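You operate a simulated robot arm through the tools that you are given. There is no shell and no other tool.

Carry out the task below with a simulated robot arm. There is one attempt and no reset: what you move stays moved.

## Task
Swap the blue hose for the yellow one on air outlet 2.
Fine: red valve shut and yellow valve open while hoses move, then back; blue hose end on the unit's shelf. Where these are worked on the way, their far stop is far enough and under half their travel is too little: yellow valve.
Where things are to end (x, y in the base frame): blue hose end within 0.06 m of [0.9, -0.06].

Only the result counts: the job must be done as asked and must still hold three seconds after the hand-in. Knocking over, shifting, dropping, spilling or breaking anything else fails it.

## Robot
A 7-joint arm with a three-finger gripper on a trunk, on a base that drives. Base frame: it is fixed to the floor where the robot stands at the start and does not move with it; the origin is under the middle of the robot, x ahead of it, y to its left, z up. Units: m, degrees, N and s.
With the tool pointing down near the work surface it reaches from about 0.38 to 0.9 m from the robot's upright axis, wherever it stands. Its first joint turns from -166.0 to 166.0 degrees. Places, roughly: glass door of the air unit [0.8, -0.2, 0.3]; number 2 air outlet [1, -0.1, 0.9]; red air valve [1, 0, 1.1]; shelf of the air unit [0.9, -0.2, 0.8]; yellow valve [1, -0.2, 1.1]. Payload 2.69 kg.
The TCP is the grasp point between the finger pads, 0.029 m short of the fingertips. In the tool frame z runs along the fingers and y along their closing line. The gripper opens to 0.12 m. The gripper's body begins 0.078 m behind the TCP.
Orientation is told as [roll, pitch, yaw] about the base's x, y, z axes, in that order, counted from this pose: with the fingers straight down and closing along the base's y, the tool's x points along the base's -x, its y along +y and its z along -z.

## Interface
- The arm moves only by the tool drive_tool. Its argument "increments" is a list of rows, each a list of 7 numbers: the shift along the base's x, y, z in mm, then the turn, a rotation vector about the base's x, y, z in degrees, then the closure in counts, from 0 (fully open) to 255 (shut). In form: [[tx, ty, tz, ax, ay, az, jaw], ...]. A call has 1 to 20 rows; each row shifts and turns the commanded pose from where the row before left it. Each row takes 0.2 s and may step no farther than 0.05 m and 8.6 degrees from the row before; otherwise, or with a gripper value out of range, the whole call is refused. Where a pose cannot be reached the arm comes as near as it can. A force on the tool above 40 N (or 10 N above the force at the start of the call, whichever is more), or a blocked arm, ends the call early, and 0.2 s more pass. The fingers move at their own pace and stop on an object; they squeeze with about 27 N. The grip force told is the motor's: it shows also when the fingers shut on nothing. Time passes only in rows, and 0.2 s behind the last, so rows that do not move let the fingers close. The reply holds the time, the measured pose of the TCP, the force on the tool along the base axes, the opening and the grip force, in the units named above and with some noise, with the torque about the TCP (base axes, N m) and any sound that the robot's microphone picked up.
- Cameras (640 x 400 px; columns grow to the right, rows downward): "scene" is now at [0.2437, -0.0151, 1.3282]; the picture's right is [-0.17, -0.99, 0.00], its down [-0.55, 0.09, -0.83] and it looks along [0.82, -0.14, -0.56] (base axes); focal length 259 px, centre (320, 200). "wrist" rides on the gripper at [0.063, 0, -0.104] in the tool frame; the picture's right is [0.01, 1.00, 0.00], its down [-0.83, 0.00, -0.56] and it looks along [-0.56, 0.00, 0.83] (tool axes); focal length 275 px, centre (320, 200).
- capture(camera): a new picture of that camera. No time passes.
- slide_trunk(by): slides the trunk up (or, below 0, down) by that many m; the arm and the scene camera ride with it, the base frame stays. It gives what a move gives, with no picture.
- roll_base(legs): drives the robot by 1 to 6 legs, each [ahead, left, turn to the left] in m, m and degrees, along the robot's own axes; the way and the turn of a leg run together, so that a leg with both is an arc; at most 1.5 m and 180 degrees a leg. The arm and the cameras ride along, it lands a little off, and it stops where it bumps. It gives what a move gives.
- aim_head(pan, tilt): turns the head with the scene camera to pan (to the left, within 86 degrees either way) and tilt (down, from -29 to 69), counted from straight ahead of the robot. It gives what a move gives.
- point_at(camera, pixels): for up to 12 pixels [column, row] of the newest picture of that camera ("zoom" is the newest enlarged one), the place [x, y, z] in the base frame of the surface seen there, good to about 0.002 m. No time passes.
- enlarge(camera, box): a new picture of the part [left, top, right, bottom] of that camera's present view, enlarged. No time passes.
- close_job(): hands the job in; it is judged then, once.

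Open the gripper and draw the arm clear of the work before you hand the job in, unless the task says otherwise.

The tools are called after "Request:" by a JSON object that holds its "op" and its "data". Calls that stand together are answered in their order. drive_tool: Moves the arm, as the interface text tells. Its arguments: {"type":"object","properties":{"increments":{"type":"array","items":{"type":"array","items":{"type":"number"}}}},"required":["increments"]} The other tools are called the same way: slide_trunk (by) slides the trunk up or down; roll_base (legs) drives the base; aim_head (pan, tilt) turns the head that bears the scene camera; capture (camera) takes a picture; point_at (camera, pixels) gives the place of the surface under pixels of a picture; enlarge (camera, box) takes an enlarged picture of a part of a camera's view; close_job () hands the job in.

At the start:

```text
time_s: 0.0
position: [0.5129, -0.2609, 1.0006]
tool_rot: [0.0, 0.0, -0.1]
force: [-0.3, -0.3, 0.1]
wrist_torque: [0.0, -0.01, 0.02]
opening: 0.1198
grasp_force: 0.0
trunk travel left (down, up): [-0.575, 0.038]
robot x, y, heading: [-0.0018, 0.0005, 0.0]
head pan, tilt: [-9.7, 34.1]
```

scene: 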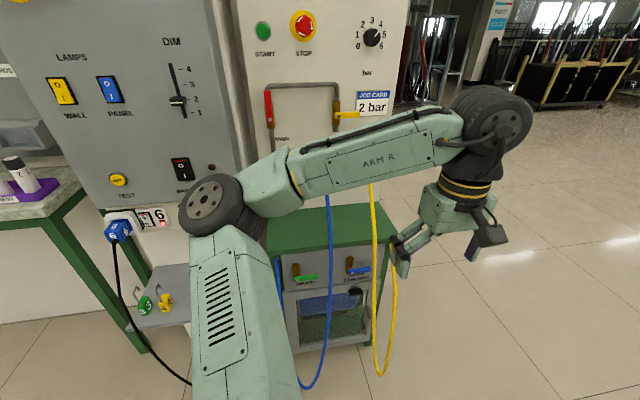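
wrist: 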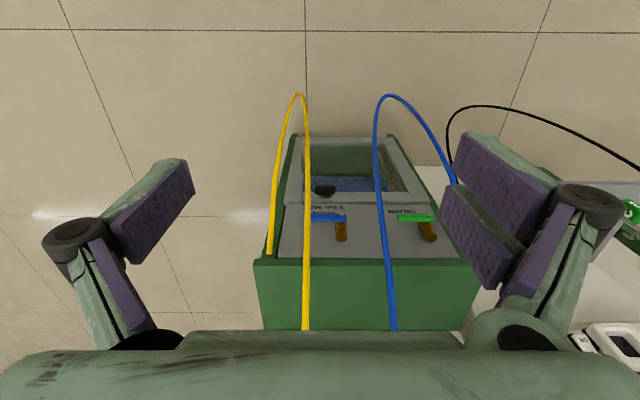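

The arm hides much of the unit in the scene picture; I enlarge the region around the valves (240-420, 60-260) and look again.

Request:
{"op": "enlarge", "data": {"camera": "scene", "box": [230, 0, 420, 130]}}

Request:
{"op": "enlarge", "data": {"camera": "scene", "box": [240, 180, 440, 380]}}

```text
3.08 times, centred on (325, 65) of scene
```

zoom: 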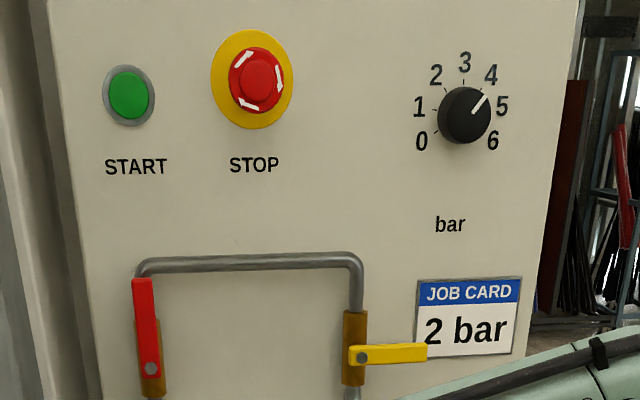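

```text
2.00 times, centred on (340, 280) of scene
```

zoom: 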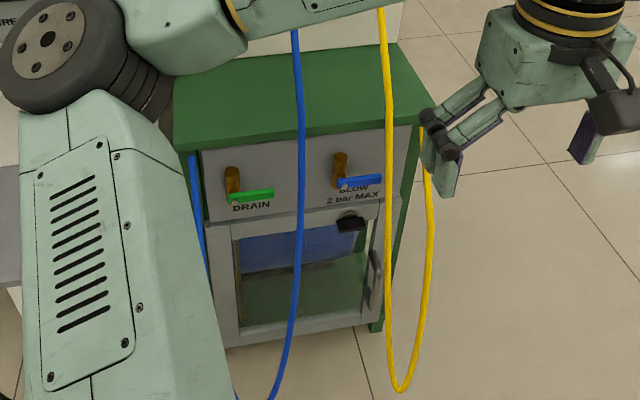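

I measure the hoses, shelf and valve places with pixels of the scene picture before moving.

Request:
{"op": "capture", "data": {"camera": "scene"}}

Request:
{"op": "point_at", "data": {"camera": "scene", "pixels": [[328, 210], [330, 260], [373, 190], [374, 240], [380, 300], [393, 300], [268, 108], [350, 114], [300, 232], [360, 242], [310, 260], [373, 36]]}}

Request:
{"op": "point_at", "data": {"camera": "wrist", "pixels": [[305, 300], [390, 300], [298, 96], [388, 96], [268, 250], [452, 180], [330, 262], [305, 326], [392, 326], [260, 325], [470, 325], [400, 218]]}}

```text
taken
```

scene: 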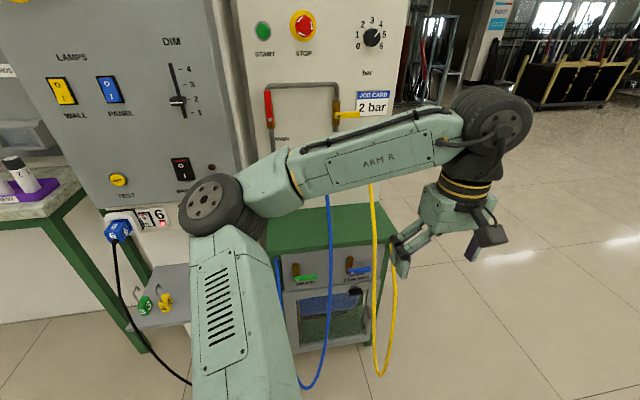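

```text
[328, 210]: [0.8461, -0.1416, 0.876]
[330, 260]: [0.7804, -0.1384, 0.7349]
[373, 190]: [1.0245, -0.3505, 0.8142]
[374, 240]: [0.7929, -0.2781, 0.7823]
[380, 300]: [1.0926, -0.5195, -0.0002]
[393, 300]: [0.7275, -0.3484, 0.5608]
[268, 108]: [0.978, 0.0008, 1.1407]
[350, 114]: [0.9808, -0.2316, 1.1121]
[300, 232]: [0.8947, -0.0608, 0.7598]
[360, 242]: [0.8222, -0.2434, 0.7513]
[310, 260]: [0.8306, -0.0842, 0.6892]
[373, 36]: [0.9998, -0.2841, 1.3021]
```

```text
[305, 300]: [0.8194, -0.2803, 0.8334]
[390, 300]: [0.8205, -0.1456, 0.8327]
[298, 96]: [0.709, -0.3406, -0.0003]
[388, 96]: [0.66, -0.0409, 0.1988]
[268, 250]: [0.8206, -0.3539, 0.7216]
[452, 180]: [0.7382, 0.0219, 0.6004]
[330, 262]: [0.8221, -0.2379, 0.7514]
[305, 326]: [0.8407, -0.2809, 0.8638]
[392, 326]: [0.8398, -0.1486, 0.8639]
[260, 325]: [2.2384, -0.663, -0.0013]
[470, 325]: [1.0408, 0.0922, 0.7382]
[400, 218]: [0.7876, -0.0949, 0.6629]
```

The shelf top is at z≈0.76 (front edge x≈0.82) and the arm blocks the outlets. I tip the tool to point ahead (+x), well back from the unit, to look with the wrist camera.

Request:
{"op": "drive_tool", "data": {"increments": [[0, 0, 0, 0, -8.5, 0, 0], [0, 0, 0, 0, -8.5, 0, 0], [0, 0, 0, 0, -8.5, 0, 0], [0, 0, 0, 0, -8.5, 0, 0], [0, 0, 0, 0, -8.5, 0, 0], [0, 0, 0, 0, -8.5, 0, 0], [0, 0, 0, 0, -8.5, 0, 0], [0, 0, 0, 0, -8.5, 0, 0], [0, 0, 0, 0, -8.5, 0, 0], [0, 0, 0, 0, -8.5, 0, 0], [0, 0, 0, 0, -5, 0, 0]]}}

Request:
{"op": "capture", "data": {"camera": "wrist"}}

Request:
{"op": "capture", "data": {"camera": "scene"}}

```text
time_s: 2.4
position: [0.6132, -0.2483, 0.9639]
tool_rot: [-1.1, -83.8, 0.5]
force: [-0.1, 0.9, 0.2]
wrist_torque: [0.02, -0.01, 0.03]
opening: 0.1199
grasp_force: 0.0
out of reach, approached as far as the arm can: row 8, 9, 10, 11
trunk travel left (down, up): [-0.575, 0.038]
robot x, y, heading: [-0.0002, 0.0, 0.3]
head pan, tilt: [-9.7, 34.1]
```

```text
taken
```

wrist: 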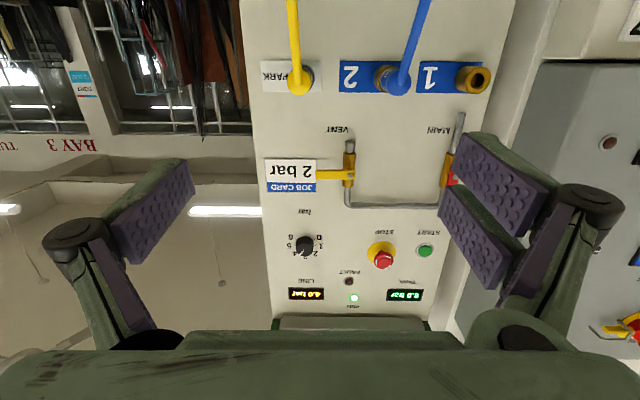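

```text
taken
```

scene: 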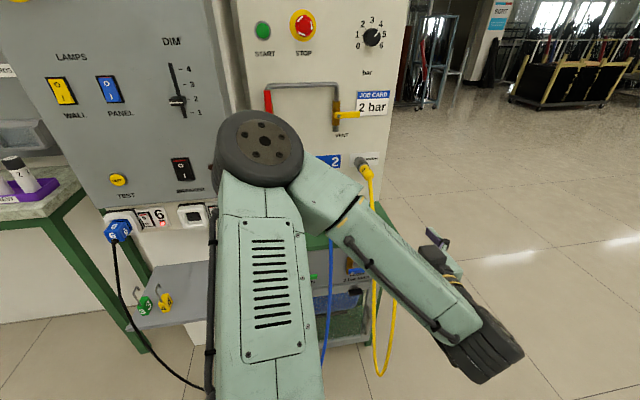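

The wrist picture (upside down) shows blue on outlet 2 at (395,80), yellow on PARK at (298,80), MAIN red valve and VENT yellow valve. I enlarge the outlets, the valves and the gauges and measure them.

Request:
{"op": "enlarge", "data": {"camera": "wrist", "box": [240, 0, 510, 140]}}

Request:
{"op": "point_at", "data": {"camera": "wrist", "pixels": [[298, 80], [385, 78], [398, 82], [395, 65], [475, 80], [470, 72], [292, 30], [410, 50], [349, 177], [325, 175], [445, 170], [420, 70]]}}

Request:
{"op": "enlarge", "data": {"camera": "wrist", "box": [240, 120, 480, 310]}}

```text
2.37 times, centred on (375, 70) of wrist
```

zoom: 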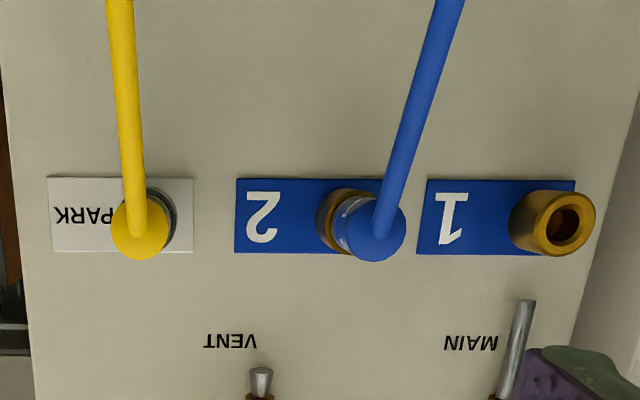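

```text
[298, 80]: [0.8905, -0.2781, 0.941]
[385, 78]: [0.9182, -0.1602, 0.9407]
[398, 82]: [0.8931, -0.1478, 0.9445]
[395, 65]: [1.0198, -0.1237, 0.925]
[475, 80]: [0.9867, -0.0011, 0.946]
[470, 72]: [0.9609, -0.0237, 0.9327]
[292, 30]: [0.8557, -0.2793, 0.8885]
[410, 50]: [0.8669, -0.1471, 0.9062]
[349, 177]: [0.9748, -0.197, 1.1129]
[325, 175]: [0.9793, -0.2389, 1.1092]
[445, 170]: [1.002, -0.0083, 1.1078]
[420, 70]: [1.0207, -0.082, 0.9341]
```

```text
2.11 times, centred on (360, 215) of wrist
```

zoom: 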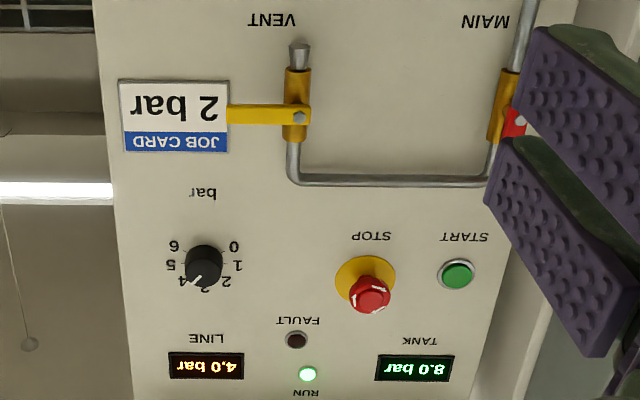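

Panel face is at x≈1.02; red lever upright (open), yellow lever horizontal (closed); line reads 4.0 bar. I rise to z≈1.1 and move ahead a bit toward the valves with the tool level, fingers shutting.

Request:
{"op": "drive_tool", "data": {"increments": [[0, 0, 30, 0, 0, 0, 255], [0, 0, 30, 0, 0, 0, 255], [10, 10, 30, 0, 0, 0, 255], [10, 20, 30, 0, 0, 0, 255], [10, 20, 20, 0, 0, 0, 255]]}}

Request:
{"op": "capture", "data": {"camera": "wrist"}}

Request:
{"op": "capture", "data": {"camera": "scene"}}

```text
time_s: 3.6
position: [0.6447, -0.1978, 1.1053]
tool_rot: [-0.1, -84.0, 0.0]
force: [0.8, 0.3, -0.6]
wrist_torque: [-0.01, -0.01, 0.03]
opening: 0.0271
grasp_force: 1.2
trunk travel left (down, up): [-0.575, 0.038]
robot x, y, heading: [0.0014, -0.0008, -0.1]
head pan, tilt: [-9.7, 34.1]
```

```text
taken
```

wrist: 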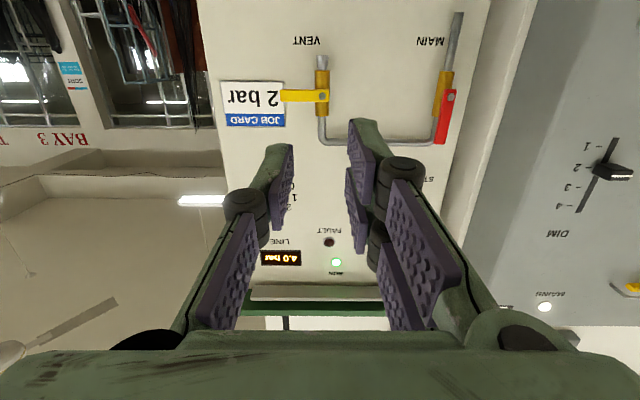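

```text
taken
```

scene: 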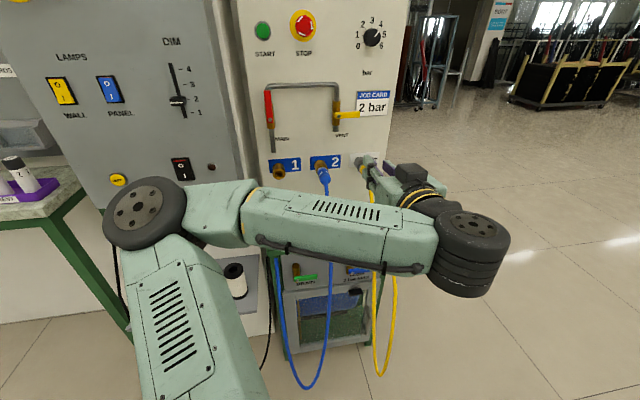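

Now both cameras see the valves. I measure the lever ends and pivots in the enlarged scene view.

Request:
{"op": "enlarge", "data": {"camera": "scene", "box": [250, 70, 410, 170]}}

Request:
{"op": "point_at", "data": {"camera": "wrist", "pixels": [[451, 97], [442, 140], [447, 115], [320, 97], [284, 95], [300, 96], [440, 85], [321, 80], [455, 40], [325, 130], [380, 142], [321, 110]]}}

```text
4.00 times, centred on (330, 120) of scene
```

zoom: 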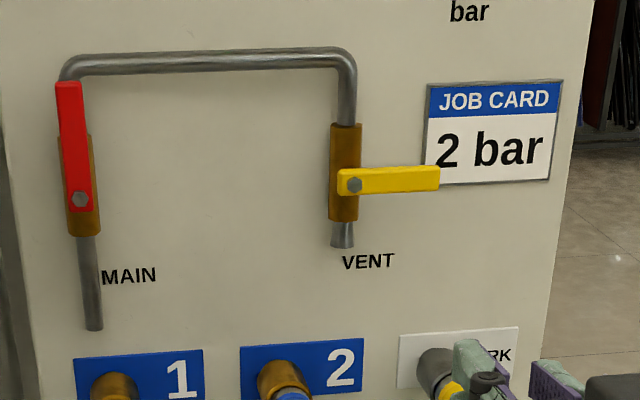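

```text
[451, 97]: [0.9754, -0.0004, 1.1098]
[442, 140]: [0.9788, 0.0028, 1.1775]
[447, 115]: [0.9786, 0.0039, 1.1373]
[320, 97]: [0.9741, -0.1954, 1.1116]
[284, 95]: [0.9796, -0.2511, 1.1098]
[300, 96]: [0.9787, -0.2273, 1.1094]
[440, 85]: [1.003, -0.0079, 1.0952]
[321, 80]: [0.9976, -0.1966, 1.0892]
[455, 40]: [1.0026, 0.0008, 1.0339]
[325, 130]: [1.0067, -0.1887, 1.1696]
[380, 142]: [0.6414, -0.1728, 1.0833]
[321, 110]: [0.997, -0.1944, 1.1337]
```

Pivots: red (0.975, 0.0, 1.11) with lever up to z≈1.185; yellow (0.975, -0.196, 1.11) with lever toward -y to ≈-0.265. I go to a stance left of the red lever, still short of the panel.

Request:
{"op": "drive_tool", "data": {"increments": [[20, 24, 6, 0, -0.6, 0, 255], [20, 24, 6, 0, -0.6, 0, 255], [20, 24, 6, 0, -0.6, 0, 255], [20, 24, 6, 0, -0.6, 0, 255], [20, 24, 6, 0, -0.6, 0, 255], [20, 24, 6, 0, -0.6, 0, 255], [20, 24, 6, 0, -0.6, 0, 255], [20, 24, 6, 0, -0.6, 0, 255], [20, 24, 6, 0, -0.6, 0, 255], [20, 24, 6, 0, -0.6, 0, 255]]}}

Request:
{"op": "capture", "data": {"camera": "scene"}}

Request:
{"op": "capture", "data": {"camera": "wrist"}}

```text
time_s: 5.8
position: [0.8436, 0.0413, 1.1656]
tool_rot: [-172.7, -89.8, 172.7]
force: [-0.7, 0.0, -1.2]
wrist_torque: [0.01, -0.01, 0.01]
opening: 0.0001
grasp_force: 26.8
trunk travel left (down, up): [-0.575, 0.038]
robot x, y, heading: [-0.0002, -0.0006, -0.0]
head pan, tilt: [-9.7, 34.1]
```

```text
taken
```

scene: 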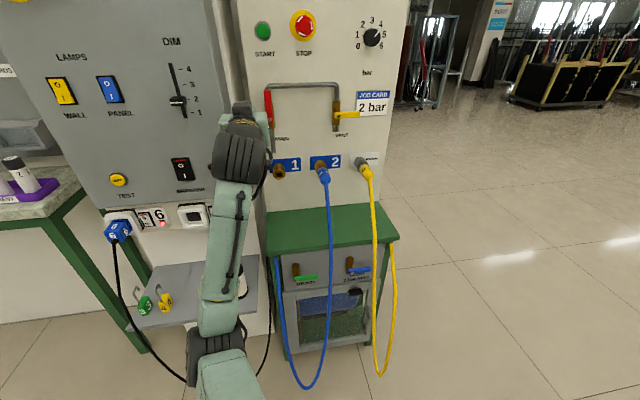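

```text
taken
```

wrist: 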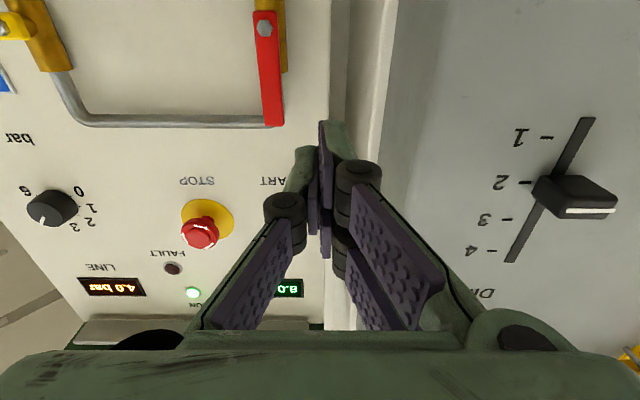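

The lever and fingers are in view in the wrist picture; the grey panel at left could be near, so I measure its edge (390-400) and the red lever.

Request:
{"op": "point_at", "data": {"camera": "wrist", "pixels": [[340, 60], [385, 60], [400, 60], [400, 150], [420, 200], [575, 195], [272, 122], [266, 28], [280, 120], [262, 80], [278, 80], [325, 130]]}}

```text
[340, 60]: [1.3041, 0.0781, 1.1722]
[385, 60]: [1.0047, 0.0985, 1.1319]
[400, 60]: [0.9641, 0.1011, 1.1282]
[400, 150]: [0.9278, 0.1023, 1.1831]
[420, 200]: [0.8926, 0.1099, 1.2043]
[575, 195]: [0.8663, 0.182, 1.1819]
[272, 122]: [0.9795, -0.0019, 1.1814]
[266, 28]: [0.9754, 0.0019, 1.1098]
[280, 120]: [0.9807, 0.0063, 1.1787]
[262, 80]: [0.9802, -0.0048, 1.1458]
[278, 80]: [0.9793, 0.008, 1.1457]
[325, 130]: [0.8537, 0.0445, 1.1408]
```

The grey box's side is at y≈0.10 (front x≈0.89), so I keep close to the lever: shift to y≈0.026, then go in to fingertip x≈0.985.

Request:
{"op": "drive_tool", "data": {"increments": [[0, -15, 0, 0, 0, 0, 255], [25, 0, 0, 0, 0, 0, 255], [25, 0, 0, 0, 0, 0, 255], [25, 0, 0, 0, 0, 0, 255], [20, 0, 0, 0, 0, 0, 255], [17, 0, 0, 0, 0, 0, 255]]}}

Request:
{"op": "capture", "data": {"camera": "wrist"}}

```text
time_s: 7.2
position: [0.9568, 0.026, 1.1659]
tool_rot: [179.2, -90.0, -179.5]
force: [0.1, -0.2, 0.2]
wrist_torque: [-0.02, 0.02, 0.0]
opening: 0.0
grasp_force: 26.9
trunk travel left (down, up): [-0.575, 0.038]
robot x, y, heading: [-0.0015, -0.0018, 0.1]
head pan, tilt: [-9.7, 34.1]
```

```text
taken
```

wrist: 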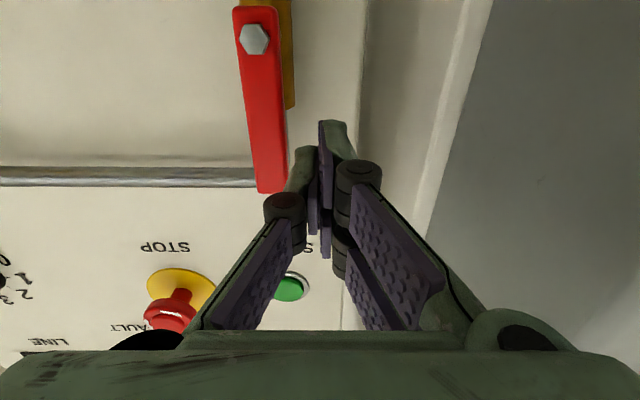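

Fingertips sit just left of the red lever. I push it clockwise along its arc (up → toward -y).

Request:
{"op": "drive_tool", "data": {"increments": [[0, -8, 0, 0, 0, 0, 255], [0, -7.5, 1.4, 0, 0, 0, 255], [0, -7.5, 1.4, 0, 0, 0, 255], [0, -7.5, -0.6, 0, 0, 0, 255], [0, -7.5, -0.6, 0, 0, 0, 255]]}}

Request:
{"op": "capture", "data": {"camera": "wrist"}}

```text
time_s: 8.4
position: [0.9565, -0.0127, 1.167]
tool_rot: [-174.6, -89.8, 174.4]
force: [-0.1, 1.0, -0.3]
wrist_torque: [0.02, -0.02, 0.04]
opening: 0.0
grasp_force: 26.8
trunk travel left (down, up): [-0.575, 0.038]
robot x, y, heading: [-0.0016, 0.002, 0.0]
head pan, tilt: [-9.7, 34.1]
```

```text
taken
```

wrist: 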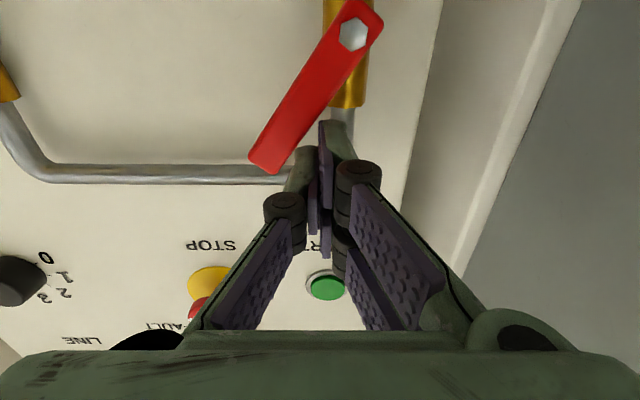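

The lever turns freely clockwise (about 35° so far). I go on along the arc toward horizontal.

Request:
{"op": "drive_tool", "data": {"increments": [[0, -7.2, -2.5, 0, 0, 0, 255], [0, -7.1, -2.5, 0, 0, 0, 255], [0, -6.2, -4.3, 0, 0, 0, 255], [0, -6.2, -4.3, 0, 0, 0, 255], [0, -4.9, -5.8, 0, 0, 0, 255], [0, -4.9, -5.8, 0, 0, 0, 255], [0, -3.3, -6.8, 0, 0, 0, 255], [0, -3.3, -6.8, 0, 0, 0, 255]]}}

Request:
{"op": "capture", "data": {"camera": "wrist"}}

Request:
{"op": "capture", "data": {"camera": "scene"}}

```text
time_s: 10.2
position: [0.9531, -0.0553, 1.1291]
tool_rot: [-169.1, -89.9, 168.9]
force: [-14.1, 3.5, 5.5]
wrist_torque: [0.13, 0.13, 0.14]
opening: 0.0003
grasp_force: 27.5
trunk travel left (down, up): [-0.575, 0.038]
robot x, y, heading: [0.0021, -0.0011, 0.0]
head pan, tilt: [-9.7, 34.1]
```

```text
taken
```

wrist: 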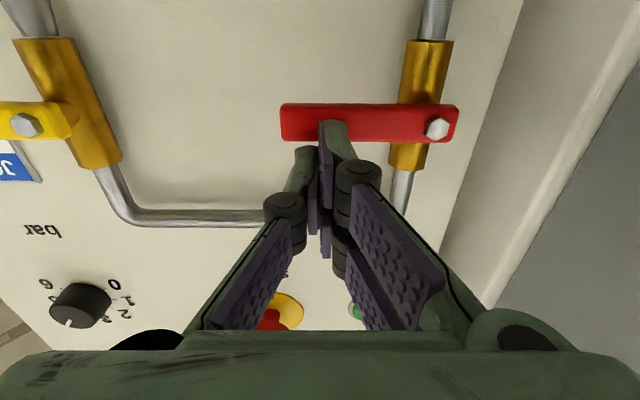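

```text
taken
```

scene: 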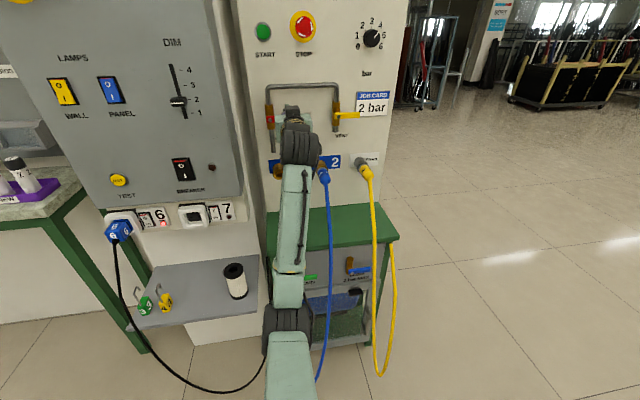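

The red lever lies horizontal now; the -14 N along x says I lean on its face. I back straight out and measure its angle.

Request:
{"op": "drive_tool", "data": {"increments": [[-10, 0, 2, 0, 0, 0, 255], [-25, 0, 2, 0, 0, 0, 255], [-30, 0, 0, 0, 0, 0, 255]]}}

Request:
{"op": "capture", "data": {"camera": "wrist"}}

```text
time_s: 11.0
position: [0.8894, -0.0571, 1.1316]
tool_rot: [-157.2, -90.0, 156.9]
force: [0.4, -0.2, -0.1]
wrist_torque: [0.02, 0.01, 0.0]
opening: 0.0
grasp_force: 26.7
trunk travel left (down, up): [-0.575, 0.038]
robot x, y, heading: [0.0026, 0.0004, 0.0]
head pan, tilt: [-9.7, 34.1]
```

```text
taken
```

wrist: 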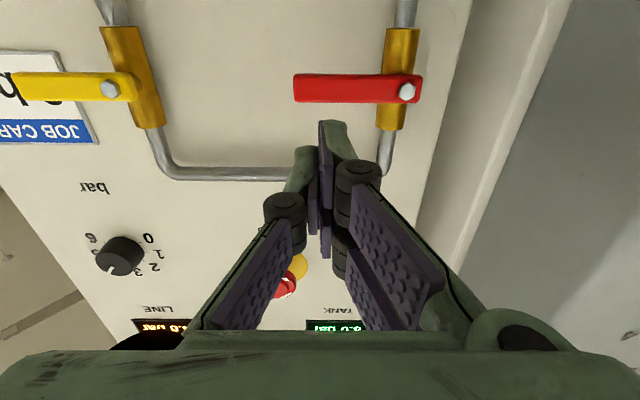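

Red reads horizontal; I check by points along it ((300,88),(400,90)) and view the yellow lever ends.

Request:
{"op": "point_at", "data": {"camera": "wrist", "pixels": [[300, 88], [350, 89], [395, 90], [20, 88], [60, 87], [100, 88], [300, 76], [300, 100]]}}

```text
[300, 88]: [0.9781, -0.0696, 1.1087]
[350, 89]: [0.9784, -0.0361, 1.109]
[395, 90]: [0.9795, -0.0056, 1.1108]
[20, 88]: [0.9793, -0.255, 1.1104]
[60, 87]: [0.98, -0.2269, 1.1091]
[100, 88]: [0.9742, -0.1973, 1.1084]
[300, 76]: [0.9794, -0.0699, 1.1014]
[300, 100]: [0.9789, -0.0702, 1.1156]
```

Red is shut (lever along -y at z≈1.109). Now I go under the yellow lever's free end: (0.96, -0.251, 1.078).

Request:
{"op": "drive_tool", "data": {"increments": [[0, -24.2, -6.7, 0, 0, 0, 255], [0, -24.2, -6.7, 0, 0, 0, 255], [0, -24.2, -6.7, 0, 0, 0, 255], [0, -24.2, -6.7, 0, 0, 0, 255], [0, -24.2, -6.7, 0, 0, 0, 255], [0, -24.2, -6.7, 0, 0, 0, 255], [0, -24.2, -6.7, 0, 0, 0, 255], [0, -24.4, -6.7, 0, 0, 0, 255], [20, 0, 0, 0, 0, 0, 255], [20, 0, 0, 0, 0, 0, 255], [20, 0, 0, 0, 0, 0, 255], [10, 0, 0, 0, 0, 0, 255]]}}

Request:
{"op": "capture", "data": {"camera": "wrist"}}

Request:
{"op": "capture", "data": {"camera": "scene"}}

```text
time_s: 13.6
position: [0.9596, -0.2468, 1.0796]
tool_rot: [-164.9, -89.8, 164.7]
force: [0.3, 0.1, -0.4]
wrist_torque: [-0.01, -0.01, -0.02]
opening: 0.0002
grasp_force: 26.7
trunk travel left (down, up): [-0.575, 0.038]
robot x, y, heading: [0.002, -0.0002, -0.1]
head pan, tilt: [-9.7, 34.1]
```

```text
taken
```

wrist: 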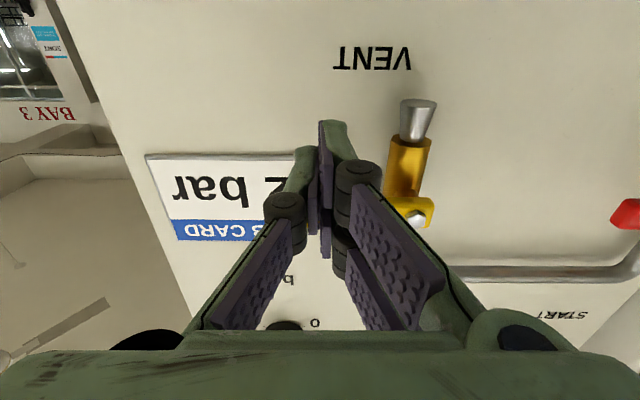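

```text
taken
```

scene: 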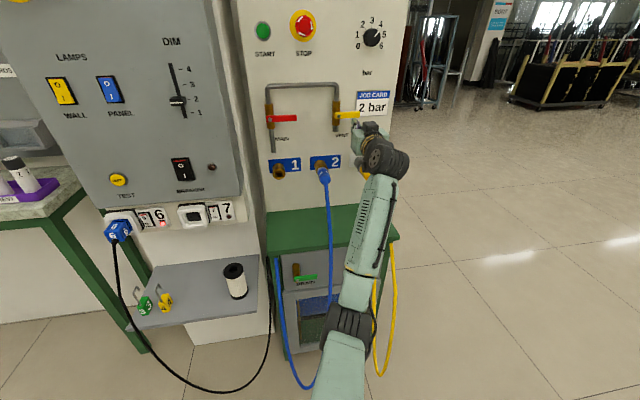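

The fingertips are under the yellow lever's end (red stays horizontal in the scene at (283,118)). I push the yellow lever up along its arc.

Request:
{"op": "drive_tool", "data": {"increments": [[0, -2.1, 6.2, 0, 0, 0, 255], [0, -2.1, 6.2, 0, 0, 0, 255], [0, -1.4, 7.4, 0, 0, 0, 255], [0, -1.4, 7.4, 0, 0, 0, 255], [0, 0.6, 7.5, 0, 0, 0, 255], [0, 0.6, 7.6, 0, 0, 0, 255], [0, 2.5, 7.1, 0, 0, 0, 255], [0, 2.5, 7.2, 0, 0, 0, 255]]}}

Request:
{"op": "capture", "data": {"camera": "scene"}}

Request:
{"op": "capture", "data": {"camera": "wrist"}}

```text
time_s: 15.4
position: [0.9607, -0.2483, 1.1366]
tool_rot: [-169.5, -89.8, 169.3]
force: [0.1, -0.7, 0.8]
wrist_torque: [0.02, -0.01, -0.04]
opening: 0.0
grasp_force: 27.3
trunk travel left (down, up): [-0.575, 0.038]
robot x, y, heading: [0.0019, 0.0024, 0.2]
head pan, tilt: [-9.7, 34.1]
```

```text
taken
```

scene: 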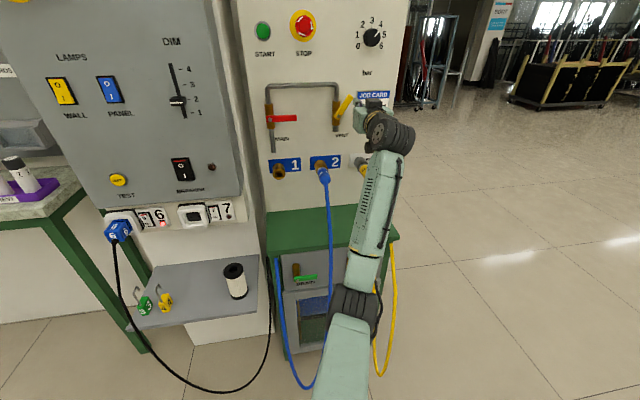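

```text
taken
```

wrist: 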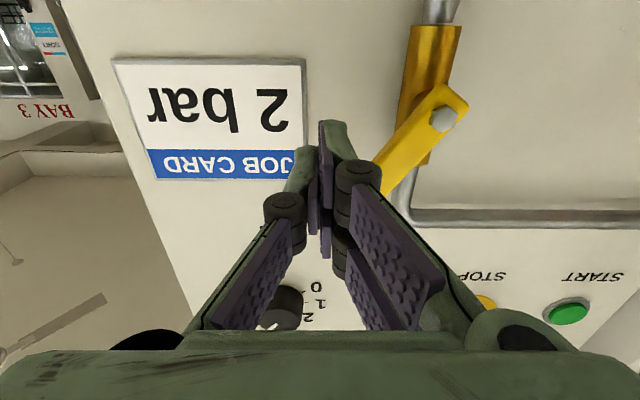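

The yellow lever is at about 45° and turning freely. I keep pushing it to upright.

Request:
{"op": "drive_tool", "data": {"increments": [[0, 4.2, 6.2, 0, 0, 0, 255], [0, 4.2, 6.2, 0, 0, 0, 255], [0, 5.7, 4.9, 0, 0, 0, 255], [0, 5.7, 4.9, 0, 0, 0, 255], [0, 6.8, 3.3, 0, 0, 0, 255], [0, 6.8, 3.3, 0, 0, 0, 255], [0, 3, 0, 0, 0, 0, 255]]}}

Request:
{"op": "capture", "data": {"camera": "wrist"}}

Request:
{"op": "capture", "data": {"camera": "scene"}}

```text
time_s: 17.0
position: [0.9598, -0.2153, 1.1631]
tool_rot: [-176.1, -89.8, 175.8]
force: [-1.5, -5.4, -1.6]
wrist_torque: [-0.1, 0.0, -0.12]
opening: 0.0
grasp_force: 27.3
trunk travel left (down, up): [-0.575, 0.038]
robot x, y, heading: [0.0014, 0.0008, 0.1]
head pan, tilt: [-9.7, 34.1]
```

```text
taken
```

wrist: 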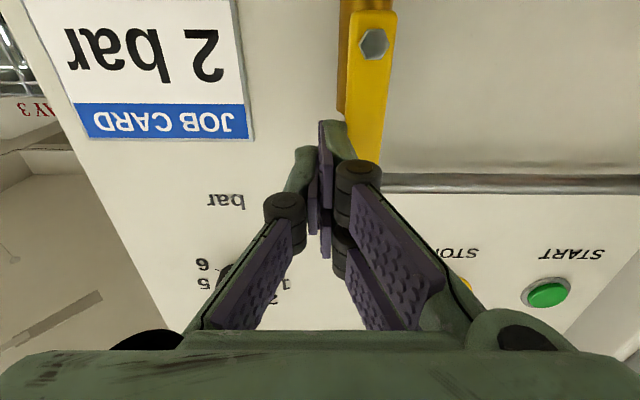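

```text
taken
```

scene: 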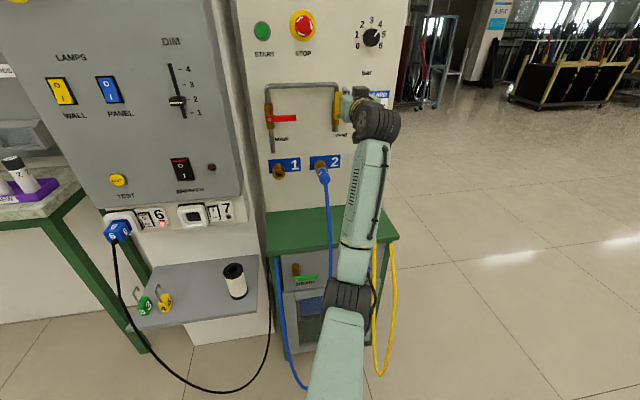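

The yellow lever is upright, parallel to its body, with the stop felt (-5 N). I back out and check the LINE gauge.

Request:
{"op": "drive_tool", "data": {"increments": [[-2, -4, 0, 0, 0, 0, 255], [-30, 0, 0, 0, 0, 0, 255], [-40, 0, 0, 0, 0, 0, 255], [-50, 0, 0, 0, 0, 0, 255], [-50, 0, 0, 0, 0, 0, 0], [-50, 0, 0, 0, 0, 0, 0]]}}

Request:
{"op": "capture", "data": {"camera": "wrist"}}

Request:
{"op": "capture", "data": {"camera": "scene"}}

```text
time_s: 18.4
position: [0.7372, -0.2159, 1.1629]
tool_rot: [-172.1, -89.8, 171.9]
force: [-0.6, -0.8, -0.3]
wrist_torque: [0.0, 0.07, 0.03]
opening: 0.0428
grasp_force: 0.0
trunk travel left (down, up): [-0.575, 0.038]
robot x, y, heading: [0.0015, 0.0005, 0.1]
head pan, tilt: [-9.7, 34.1]
```

```text
taken
```

wrist: 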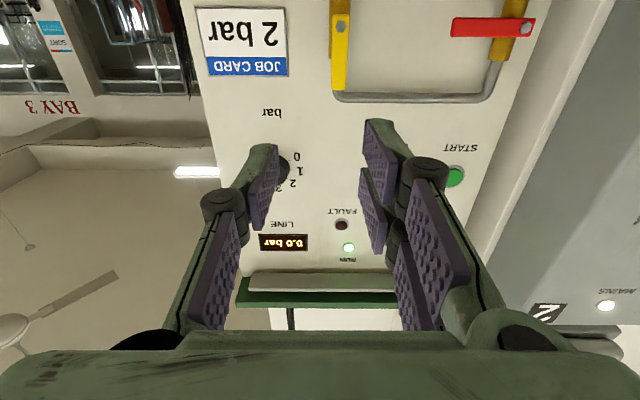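

```text
taken
```

scene: 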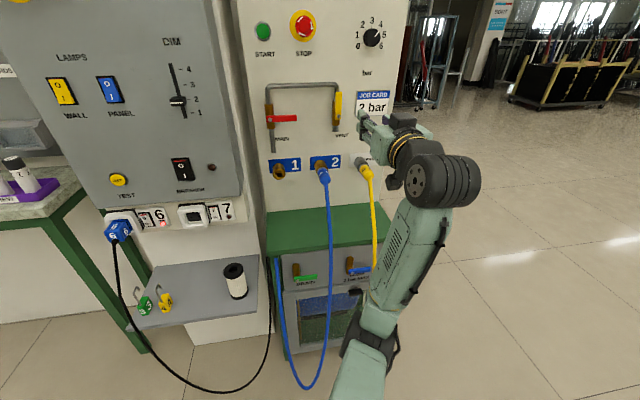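

LINE now reads 0.0 bar; the line is vented. I look closely at the hose plugs in the scene view (265-390, 145-215).

Request:
{"op": "enlarge", "data": {"camera": "scene", "box": [260, 140, 400, 228]}}

```text
4.55 times, centred on (330, 184) of scene
```

zoom: 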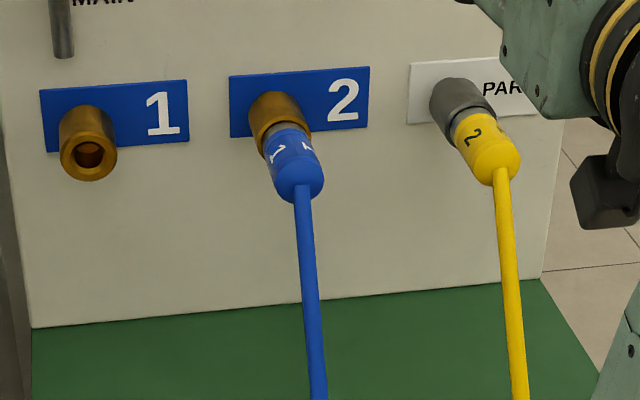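

Plugs stick out along -x: blue plug (275-320,125-200 in the zoom), yellow (455-515,110-185). I measure them.

Request:
{"op": "point_at", "data": {"camera": "zoom", "pixels": [[88, 155], [83, 120], [275, 100], [283, 128], [290, 150], [298, 180], [301, 205], [455, 92], [478, 120], [488, 150], [500, 178], [306, 250]]}}

Request:
{"op": "point_at", "data": {"camera": "zoom", "pixels": [[270, 165], [310, 140], [276, 185], [322, 180], [265, 150], [308, 125], [458, 140], [508, 135], [470, 160], [516, 160], [470, 115], [480, 100]]}}

```text
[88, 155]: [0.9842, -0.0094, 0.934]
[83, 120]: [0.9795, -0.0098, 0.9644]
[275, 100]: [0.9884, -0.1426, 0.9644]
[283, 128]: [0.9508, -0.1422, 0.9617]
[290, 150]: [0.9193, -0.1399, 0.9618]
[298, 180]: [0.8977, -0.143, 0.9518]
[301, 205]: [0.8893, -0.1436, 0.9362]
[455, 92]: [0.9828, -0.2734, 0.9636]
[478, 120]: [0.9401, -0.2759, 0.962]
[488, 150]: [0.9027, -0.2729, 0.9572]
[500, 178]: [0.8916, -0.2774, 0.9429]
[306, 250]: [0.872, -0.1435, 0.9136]
```

```text
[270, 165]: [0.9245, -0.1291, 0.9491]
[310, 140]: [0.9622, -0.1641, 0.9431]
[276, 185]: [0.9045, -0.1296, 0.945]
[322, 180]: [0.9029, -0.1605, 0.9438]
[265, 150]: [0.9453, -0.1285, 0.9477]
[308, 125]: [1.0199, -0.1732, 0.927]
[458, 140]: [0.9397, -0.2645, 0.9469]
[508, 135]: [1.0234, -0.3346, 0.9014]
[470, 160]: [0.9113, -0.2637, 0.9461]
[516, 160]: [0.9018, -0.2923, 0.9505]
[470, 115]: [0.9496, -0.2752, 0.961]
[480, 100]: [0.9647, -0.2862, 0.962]
```

Outlet axes: 2 at y≈-0.144, PARK at y≈-0.277, z≈0.945; the coloured sleeve spans x≈0.895–0.945, radius ≈0.016. I tilt the tool to 35° from vertical (leaning back) and go to a pre-grasp above-behind the blue plug.

Request:
{"op": "drive_tool", "data": {"increments": [[16, 9, -17.9, 0, 6.9, 0, 85], [16, 9, -17.9, 0, 6.9, 0, 85], [16, 9, -17.9, 0, 6.9, 0, 85], [16, 9, -17.9, 0, 6.9, 0, 85], [16, 9, -17.9, 0, 6.9, 0, 85], [16, 9, -17.9, 0, 6.9, 0, 85], [16, 9, -17.9, 0, 6.9, 0, 85], [16, 9, -17.9, 0, 6.9, 0, 85]]}}

Request:
{"op": "capture", "data": {"camera": "wrist"}}

Request:
{"op": "capture", "data": {"camera": "scene"}}

```text
time_s: 20.2
position: [0.8663, -0.1441, 1.0215]
tool_rot: [-0.4, -34.9, 0.0]
force: [-0.7, -0.4, 0.7]
wrist_torque: [0.02, 0.0, 0.01]
opening: 0.0799
grasp_force: 0.0
trunk travel left (down, up): [-0.575, 0.038]
robot x, y, heading: [0.003, 0.0008, 0.2]
head pan, tilt: [-9.7, 34.1]
```

```text
taken
```

wrist: 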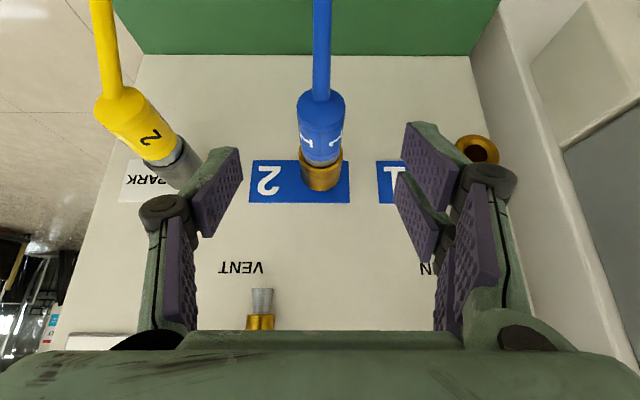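

```text
taken
```

scene: 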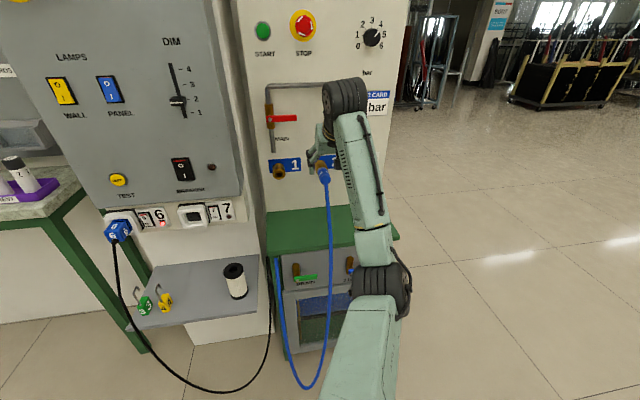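

The blue plug is centred between the fingers at (322,130) in the wrist view. I measure the sleeve ends and width here.

Request:
{"op": "point_at", "data": {"camera": "wrist", "pixels": [[321, 100], [321, 125], [321, 150], [321, 162], [321, 180], [301, 130], [341, 130], [345, 200]]}}

```text
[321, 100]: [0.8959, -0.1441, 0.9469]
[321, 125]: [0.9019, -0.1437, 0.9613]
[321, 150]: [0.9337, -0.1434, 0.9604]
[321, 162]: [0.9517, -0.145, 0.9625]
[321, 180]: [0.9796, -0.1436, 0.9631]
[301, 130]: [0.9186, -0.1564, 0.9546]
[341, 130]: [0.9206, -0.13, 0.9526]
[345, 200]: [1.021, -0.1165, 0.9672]
```

Axis confirmed at y≈-0.1437, z≈0.945. I advance 80 mm along the tool axis to straddle the sleeve.

Request:
{"op": "drive_tool", "data": {"increments": [[11.4, 0, -16.4, 0, 0, 0, 85], [11.4, 0, -16.4, 0, 0, 0, 85], [11.4, 0, -16.4, 0, 0, 0, 85], [11.4, 0, -16.4, 0, 0, 0, 85]]}}

Request:
{"op": "capture", "data": {"camera": "wrist"}}

```text
time_s: 21.2
position: [0.9115, -0.145, 0.9538]
tool_rot: [-0.3, -34.8, 0.1]
force: [-0.6, -0.8, 0.2]
wrist_torque: [0.01, 0.01, 0.03]
opening: 0.0802
grasp_force: 0.1
trunk travel left (down, up): [-0.575, 0.038]
robot x, y, heading: [0.0011, 0.0015, -0.2]
head pan, tilt: [-9.7, 34.1]
```

```text
taken
```

wrist: 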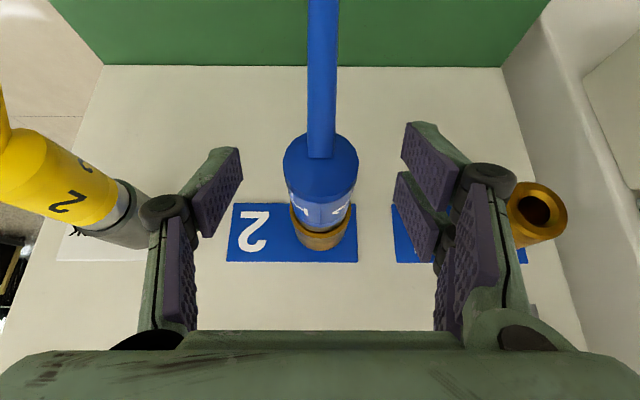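

The sleeve lies between the open fingers. I close on it.

Request:
{"op": "drive_tool", "data": {"increments": [[0, 0, 0, 0, 0, 0, 255], [0, 0, 0, 0, 0, 0, 255], [0, 0, 0, 0, 0, 0, 255], [0, 0, 0, 0, 0, 0, 255], [0, 0, 0, 0, 0, 0, 255]]}}

Request:
{"op": "capture", "data": {"camera": "wrist"}}

```text
time_s: 22.4
position: [0.9108, -0.1455, 0.9538]
tool_rot: [-0.3, -34.9, 0.2]
force: [0.3, 1.6, 0.6]
wrist_torque: [0.0, 0.0, 0.17]
opening: 0.0316
grasp_force: 27.1
trunk travel left (down, up): [-0.575, 0.038]
robot x, y, heading: [-0.0015, 0.0015, -0.2]
head pan, tilt: [-9.7, 34.1]
```

```text
taken
```

wrist: 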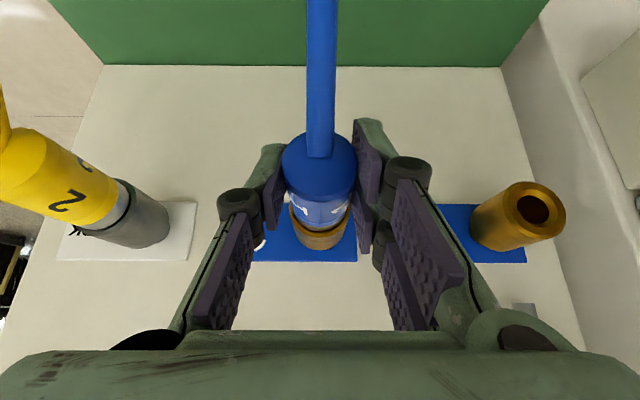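

Gripped (31.6 mm, 27 N). I pull straight out along -x in small steps and watch the force.

Request:
{"op": "drive_tool", "data": {"increments": [[-5, 0, 0, 0, 0, 0, 255], [-5, 0, 0, 0, 0, 0, 255], [-10, 0, 0, 0, 0, 0, 255], [-10, 0, 0, 0, 0, 0, 255]]}}

Request:
{"op": "capture", "data": {"camera": "wrist"}}

Request:
{"op": "capture", "data": {"camera": "scene"}}

```text
time_s: 23.4
position: [0.8809, -0.1461, 0.9543]
tool_rot: [-0.2, -35.1, 0.0]
force: [-0.4, 0.2, 0.1]
wrist_torque: [0.0, 0.01, -0.01]
opening: 0.0319
grasp_force: 27.1
trunk travel left (down, up): [-0.575, 0.038]
robot x, y, heading: [-0.0003, -0.002, -0.1]
head pan, tilt: [-9.7, 34.1]
```

```text
taken
```

wrist: 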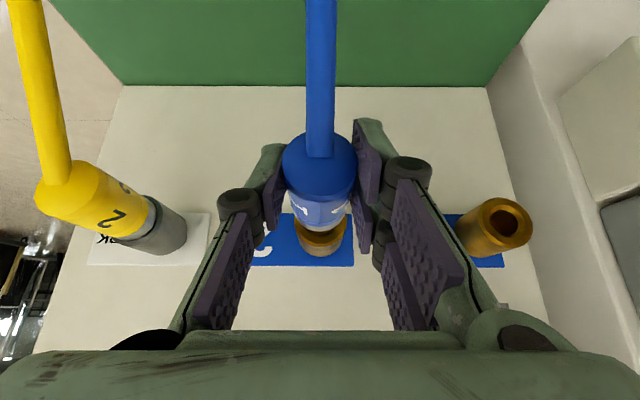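

```text
taken
```

scene: 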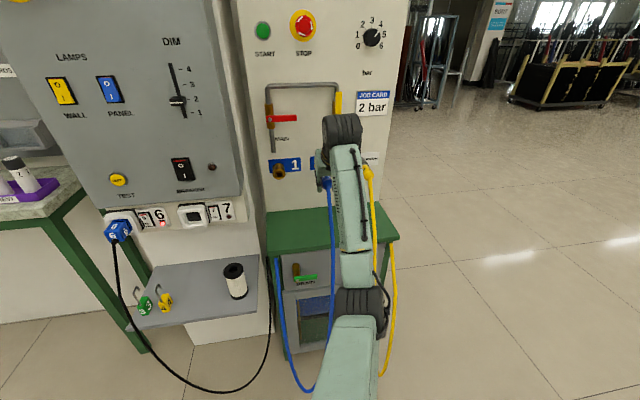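

The plug came out cleanly. I measure the shelf around the target (0.9, -0.06) and the outlet 1 before carrying it over.

Request:
{"op": "point_at", "data": {"camera": "scene", "pixels": [[275, 215], [285, 225], [300, 220], [300, 232], [271, 232], [310, 215], [269, 213], [276, 247]]}}

Request:
{"op": "drive_tool", "data": {"increments": [[-10, 0, 0, 0, 0, 0, 255], [-20, 0, 0, 0, 0, 0, 255], [-15, 0, 0, 0, 0, 0, 255]]}}

Request:
{"op": "capture", "data": {"camera": "wrist"}}

```text
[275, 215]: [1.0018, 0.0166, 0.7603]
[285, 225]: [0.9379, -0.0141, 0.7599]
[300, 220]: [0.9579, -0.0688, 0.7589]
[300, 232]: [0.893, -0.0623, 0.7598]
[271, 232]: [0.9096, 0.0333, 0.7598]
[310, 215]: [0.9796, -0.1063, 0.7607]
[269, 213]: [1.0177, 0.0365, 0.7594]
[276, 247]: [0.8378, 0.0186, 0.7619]
```

```text
time_s: 24.2
position: [0.8373, -0.1452, 0.9538]
tool_rot: [-0.2, -34.9, 0.2]
force: [-0.3, 0.9, 1.4]
wrist_torque: [-0.01, 0.05, 0.0]
opening: 0.0316
grasp_force: 27.4
trunk travel left (down, up): [-0.575, 0.038]
robot x, y, heading: [0.0025, 0.001, 0.2]
head pan, tilt: [-9.7, 34.1]
```

```text
taken
```

wrist: 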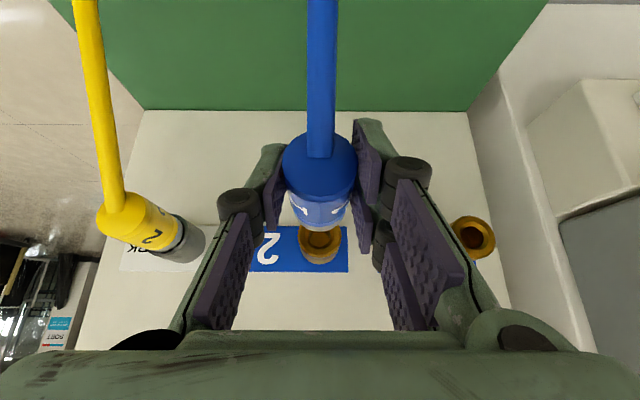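

The plug is clear of the socket and the shelf is at z=0.760. I carry it left to y=-0.06, lower to z≈0.85 and forward to x≈0.895.

Request:
{"op": "drive_tool", "data": {"increments": [[0, 17, -12, 0, 0, 0, 255], [0, 17, -20, 0, 0, 0, 255], [0, 17, -20, 0, 0, 0, 255], [0, 17, -20, 0, 0, 0, 255], [8, 17, -20, 0, 0, 0, 255], [25, 0, -12, 0, 0, 0, 255], [25, 0, 0, 0, 0, 0, 255]]}}

Request:
{"op": "capture", "data": {"camera": "wrist"}}

Request:
{"op": "capture", "data": {"camera": "scene"}}

```text
time_s: 25.8
position: [0.8953, -0.0594, 0.8501]
tool_rot: [-0.4, -35.0, 0.1]
force: [-0.2, -0.7, 0.4]
wrist_torque: [0.02, 0.0, -0.04]
opening: 0.0313
grasp_force: 27.0
trunk travel left (down, up): [-0.575, 0.038]
robot x, y, heading: [-0.0009, 0.0037, -0.1]
head pan, tilt: [-9.7, 34.1]
```

```text
taken
```

wrist: 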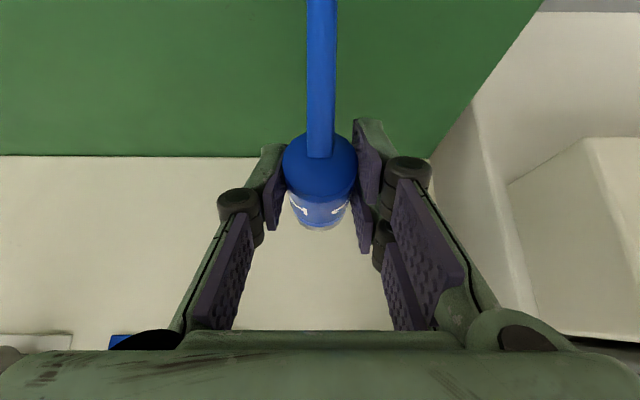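

```text
taken
```

scene: 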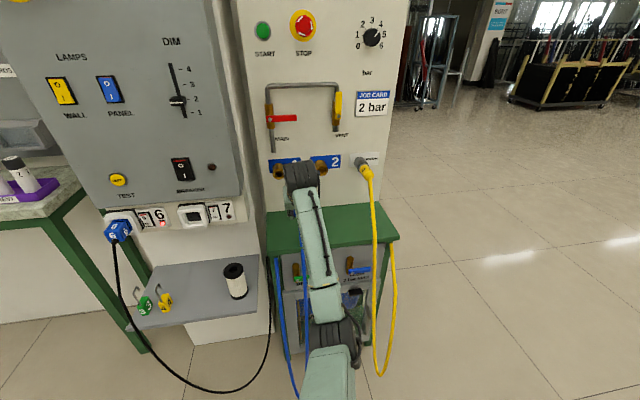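

The plug hangs over the shelf at the goal spot. I lower it until the fingertips/plug almost touch the shelf.

Request:
{"op": "drive_tool", "data": {"increments": [[0, 0, -15, 0, 0, 0, 255], [0, 0, -15, 0, 0, 0, 255], [0, 0, -15, 0, 0, 0, 255], [0, 0, -8, 0, 0, 0, 255], [0, 0, -4, 0, 0, 0, 255], [0, 0, -2, 0, 0, 0, 255]]}}

Request:
{"op": "capture", "data": {"camera": "wrist"}}

```text
time_s: 27.2
position: [0.8941, -0.0595, 0.7955]
tool_rot: [-0.3, -35.4, 0.2]
force: [-2.7, 3.0, 16.6]
wrist_torque: [0.51, 0.15, 0.06]
opening: 0.0319
grasp_force: 27.3
trunk travel left (down, up): [-0.575, 0.038]
robot x, y, heading: [0.0003, -0.0015, 0.0]
head pan, tilt: [-9.7, 34.1]
```

```text
taken
```

wrist: 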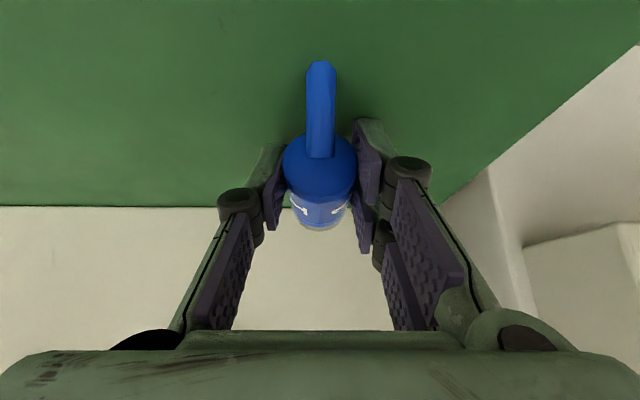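

Contact at z≈0.7955 (16.6 N up). I look from the scene camera whether fingers, plug or hose touch the shelf.

Request:
{"op": "enlarge", "data": {"camera": "scene", "box": [250, 150, 370, 270]}}

Request:
{"op": "point_at", "data": {"camera": "wrist", "pixels": [[320, 65], [320, 80], [320, 110], [320, 145], [320, 165], [320, 205], [320, 224], [270, 160], [270, 225], [363, 130], [363, 240], [300, 100]]}}

```text
3.33 times, centred on (310, 210) of scene
```

zoom: 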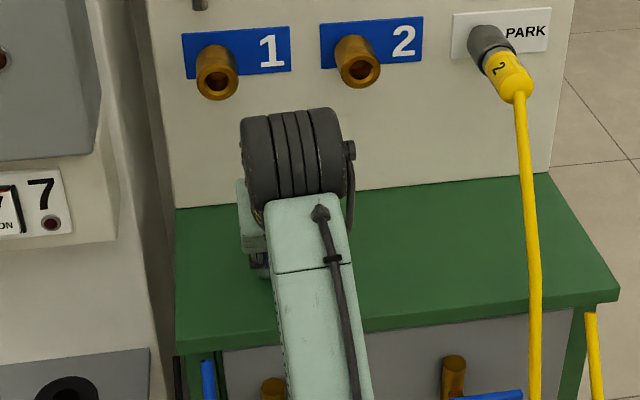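

```text
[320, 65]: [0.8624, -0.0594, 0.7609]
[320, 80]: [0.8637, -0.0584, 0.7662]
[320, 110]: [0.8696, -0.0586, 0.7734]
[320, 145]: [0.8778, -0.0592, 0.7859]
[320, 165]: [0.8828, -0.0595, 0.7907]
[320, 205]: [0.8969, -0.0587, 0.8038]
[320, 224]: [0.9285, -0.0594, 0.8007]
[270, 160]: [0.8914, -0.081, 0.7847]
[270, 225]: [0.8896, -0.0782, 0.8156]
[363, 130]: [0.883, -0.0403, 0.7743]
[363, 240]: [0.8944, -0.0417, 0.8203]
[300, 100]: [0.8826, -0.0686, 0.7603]
```

The fingertips rest on the shelf while the plug's underside is ~8 mm above it (axis z≈0.786). I ease off 2 mm and open only slightly so the fingers guide the plug as it settles.

Request:
{"op": "drive_tool", "data": {"increments": [[0, 0, 1.5, 0, 0, 0, 255], [0, 0, 0, 0, 0, 0, 183], [0, 0, 0, 0, 0, 0, 178], [0, 0, 0, 0, 0, 0, 174], [0, 0, 0, 0, 0, 0, 170]]}}

Request:
{"op": "capture", "data": {"camera": "wrist"}}

```text
time_s: 28.4
position: [0.894, -0.06, 0.7947]
tool_rot: [-0.3, -35.1, 0.1]
force: [9.9, 1.2, 16.6]
wrist_torque: [0.42, -0.27, -0.2]
opening: 0.0421
grasp_force: 0.9
trunk travel left (down, up): [-0.575, 0.038]
robot x, y, heading: [-0.0026, -0.001, 0.0]
head pan, tilt: [-9.7, 34.1]
```

```text
taken
```

wrist: 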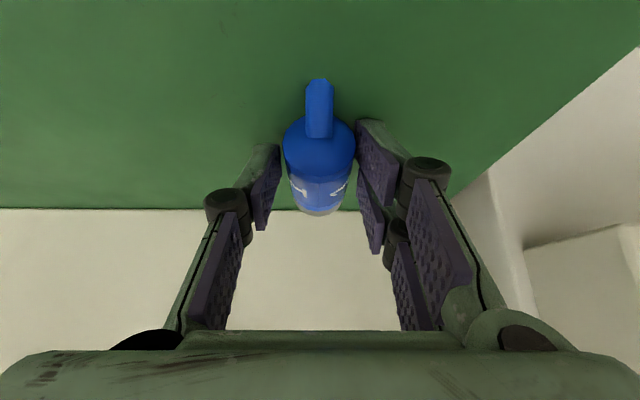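

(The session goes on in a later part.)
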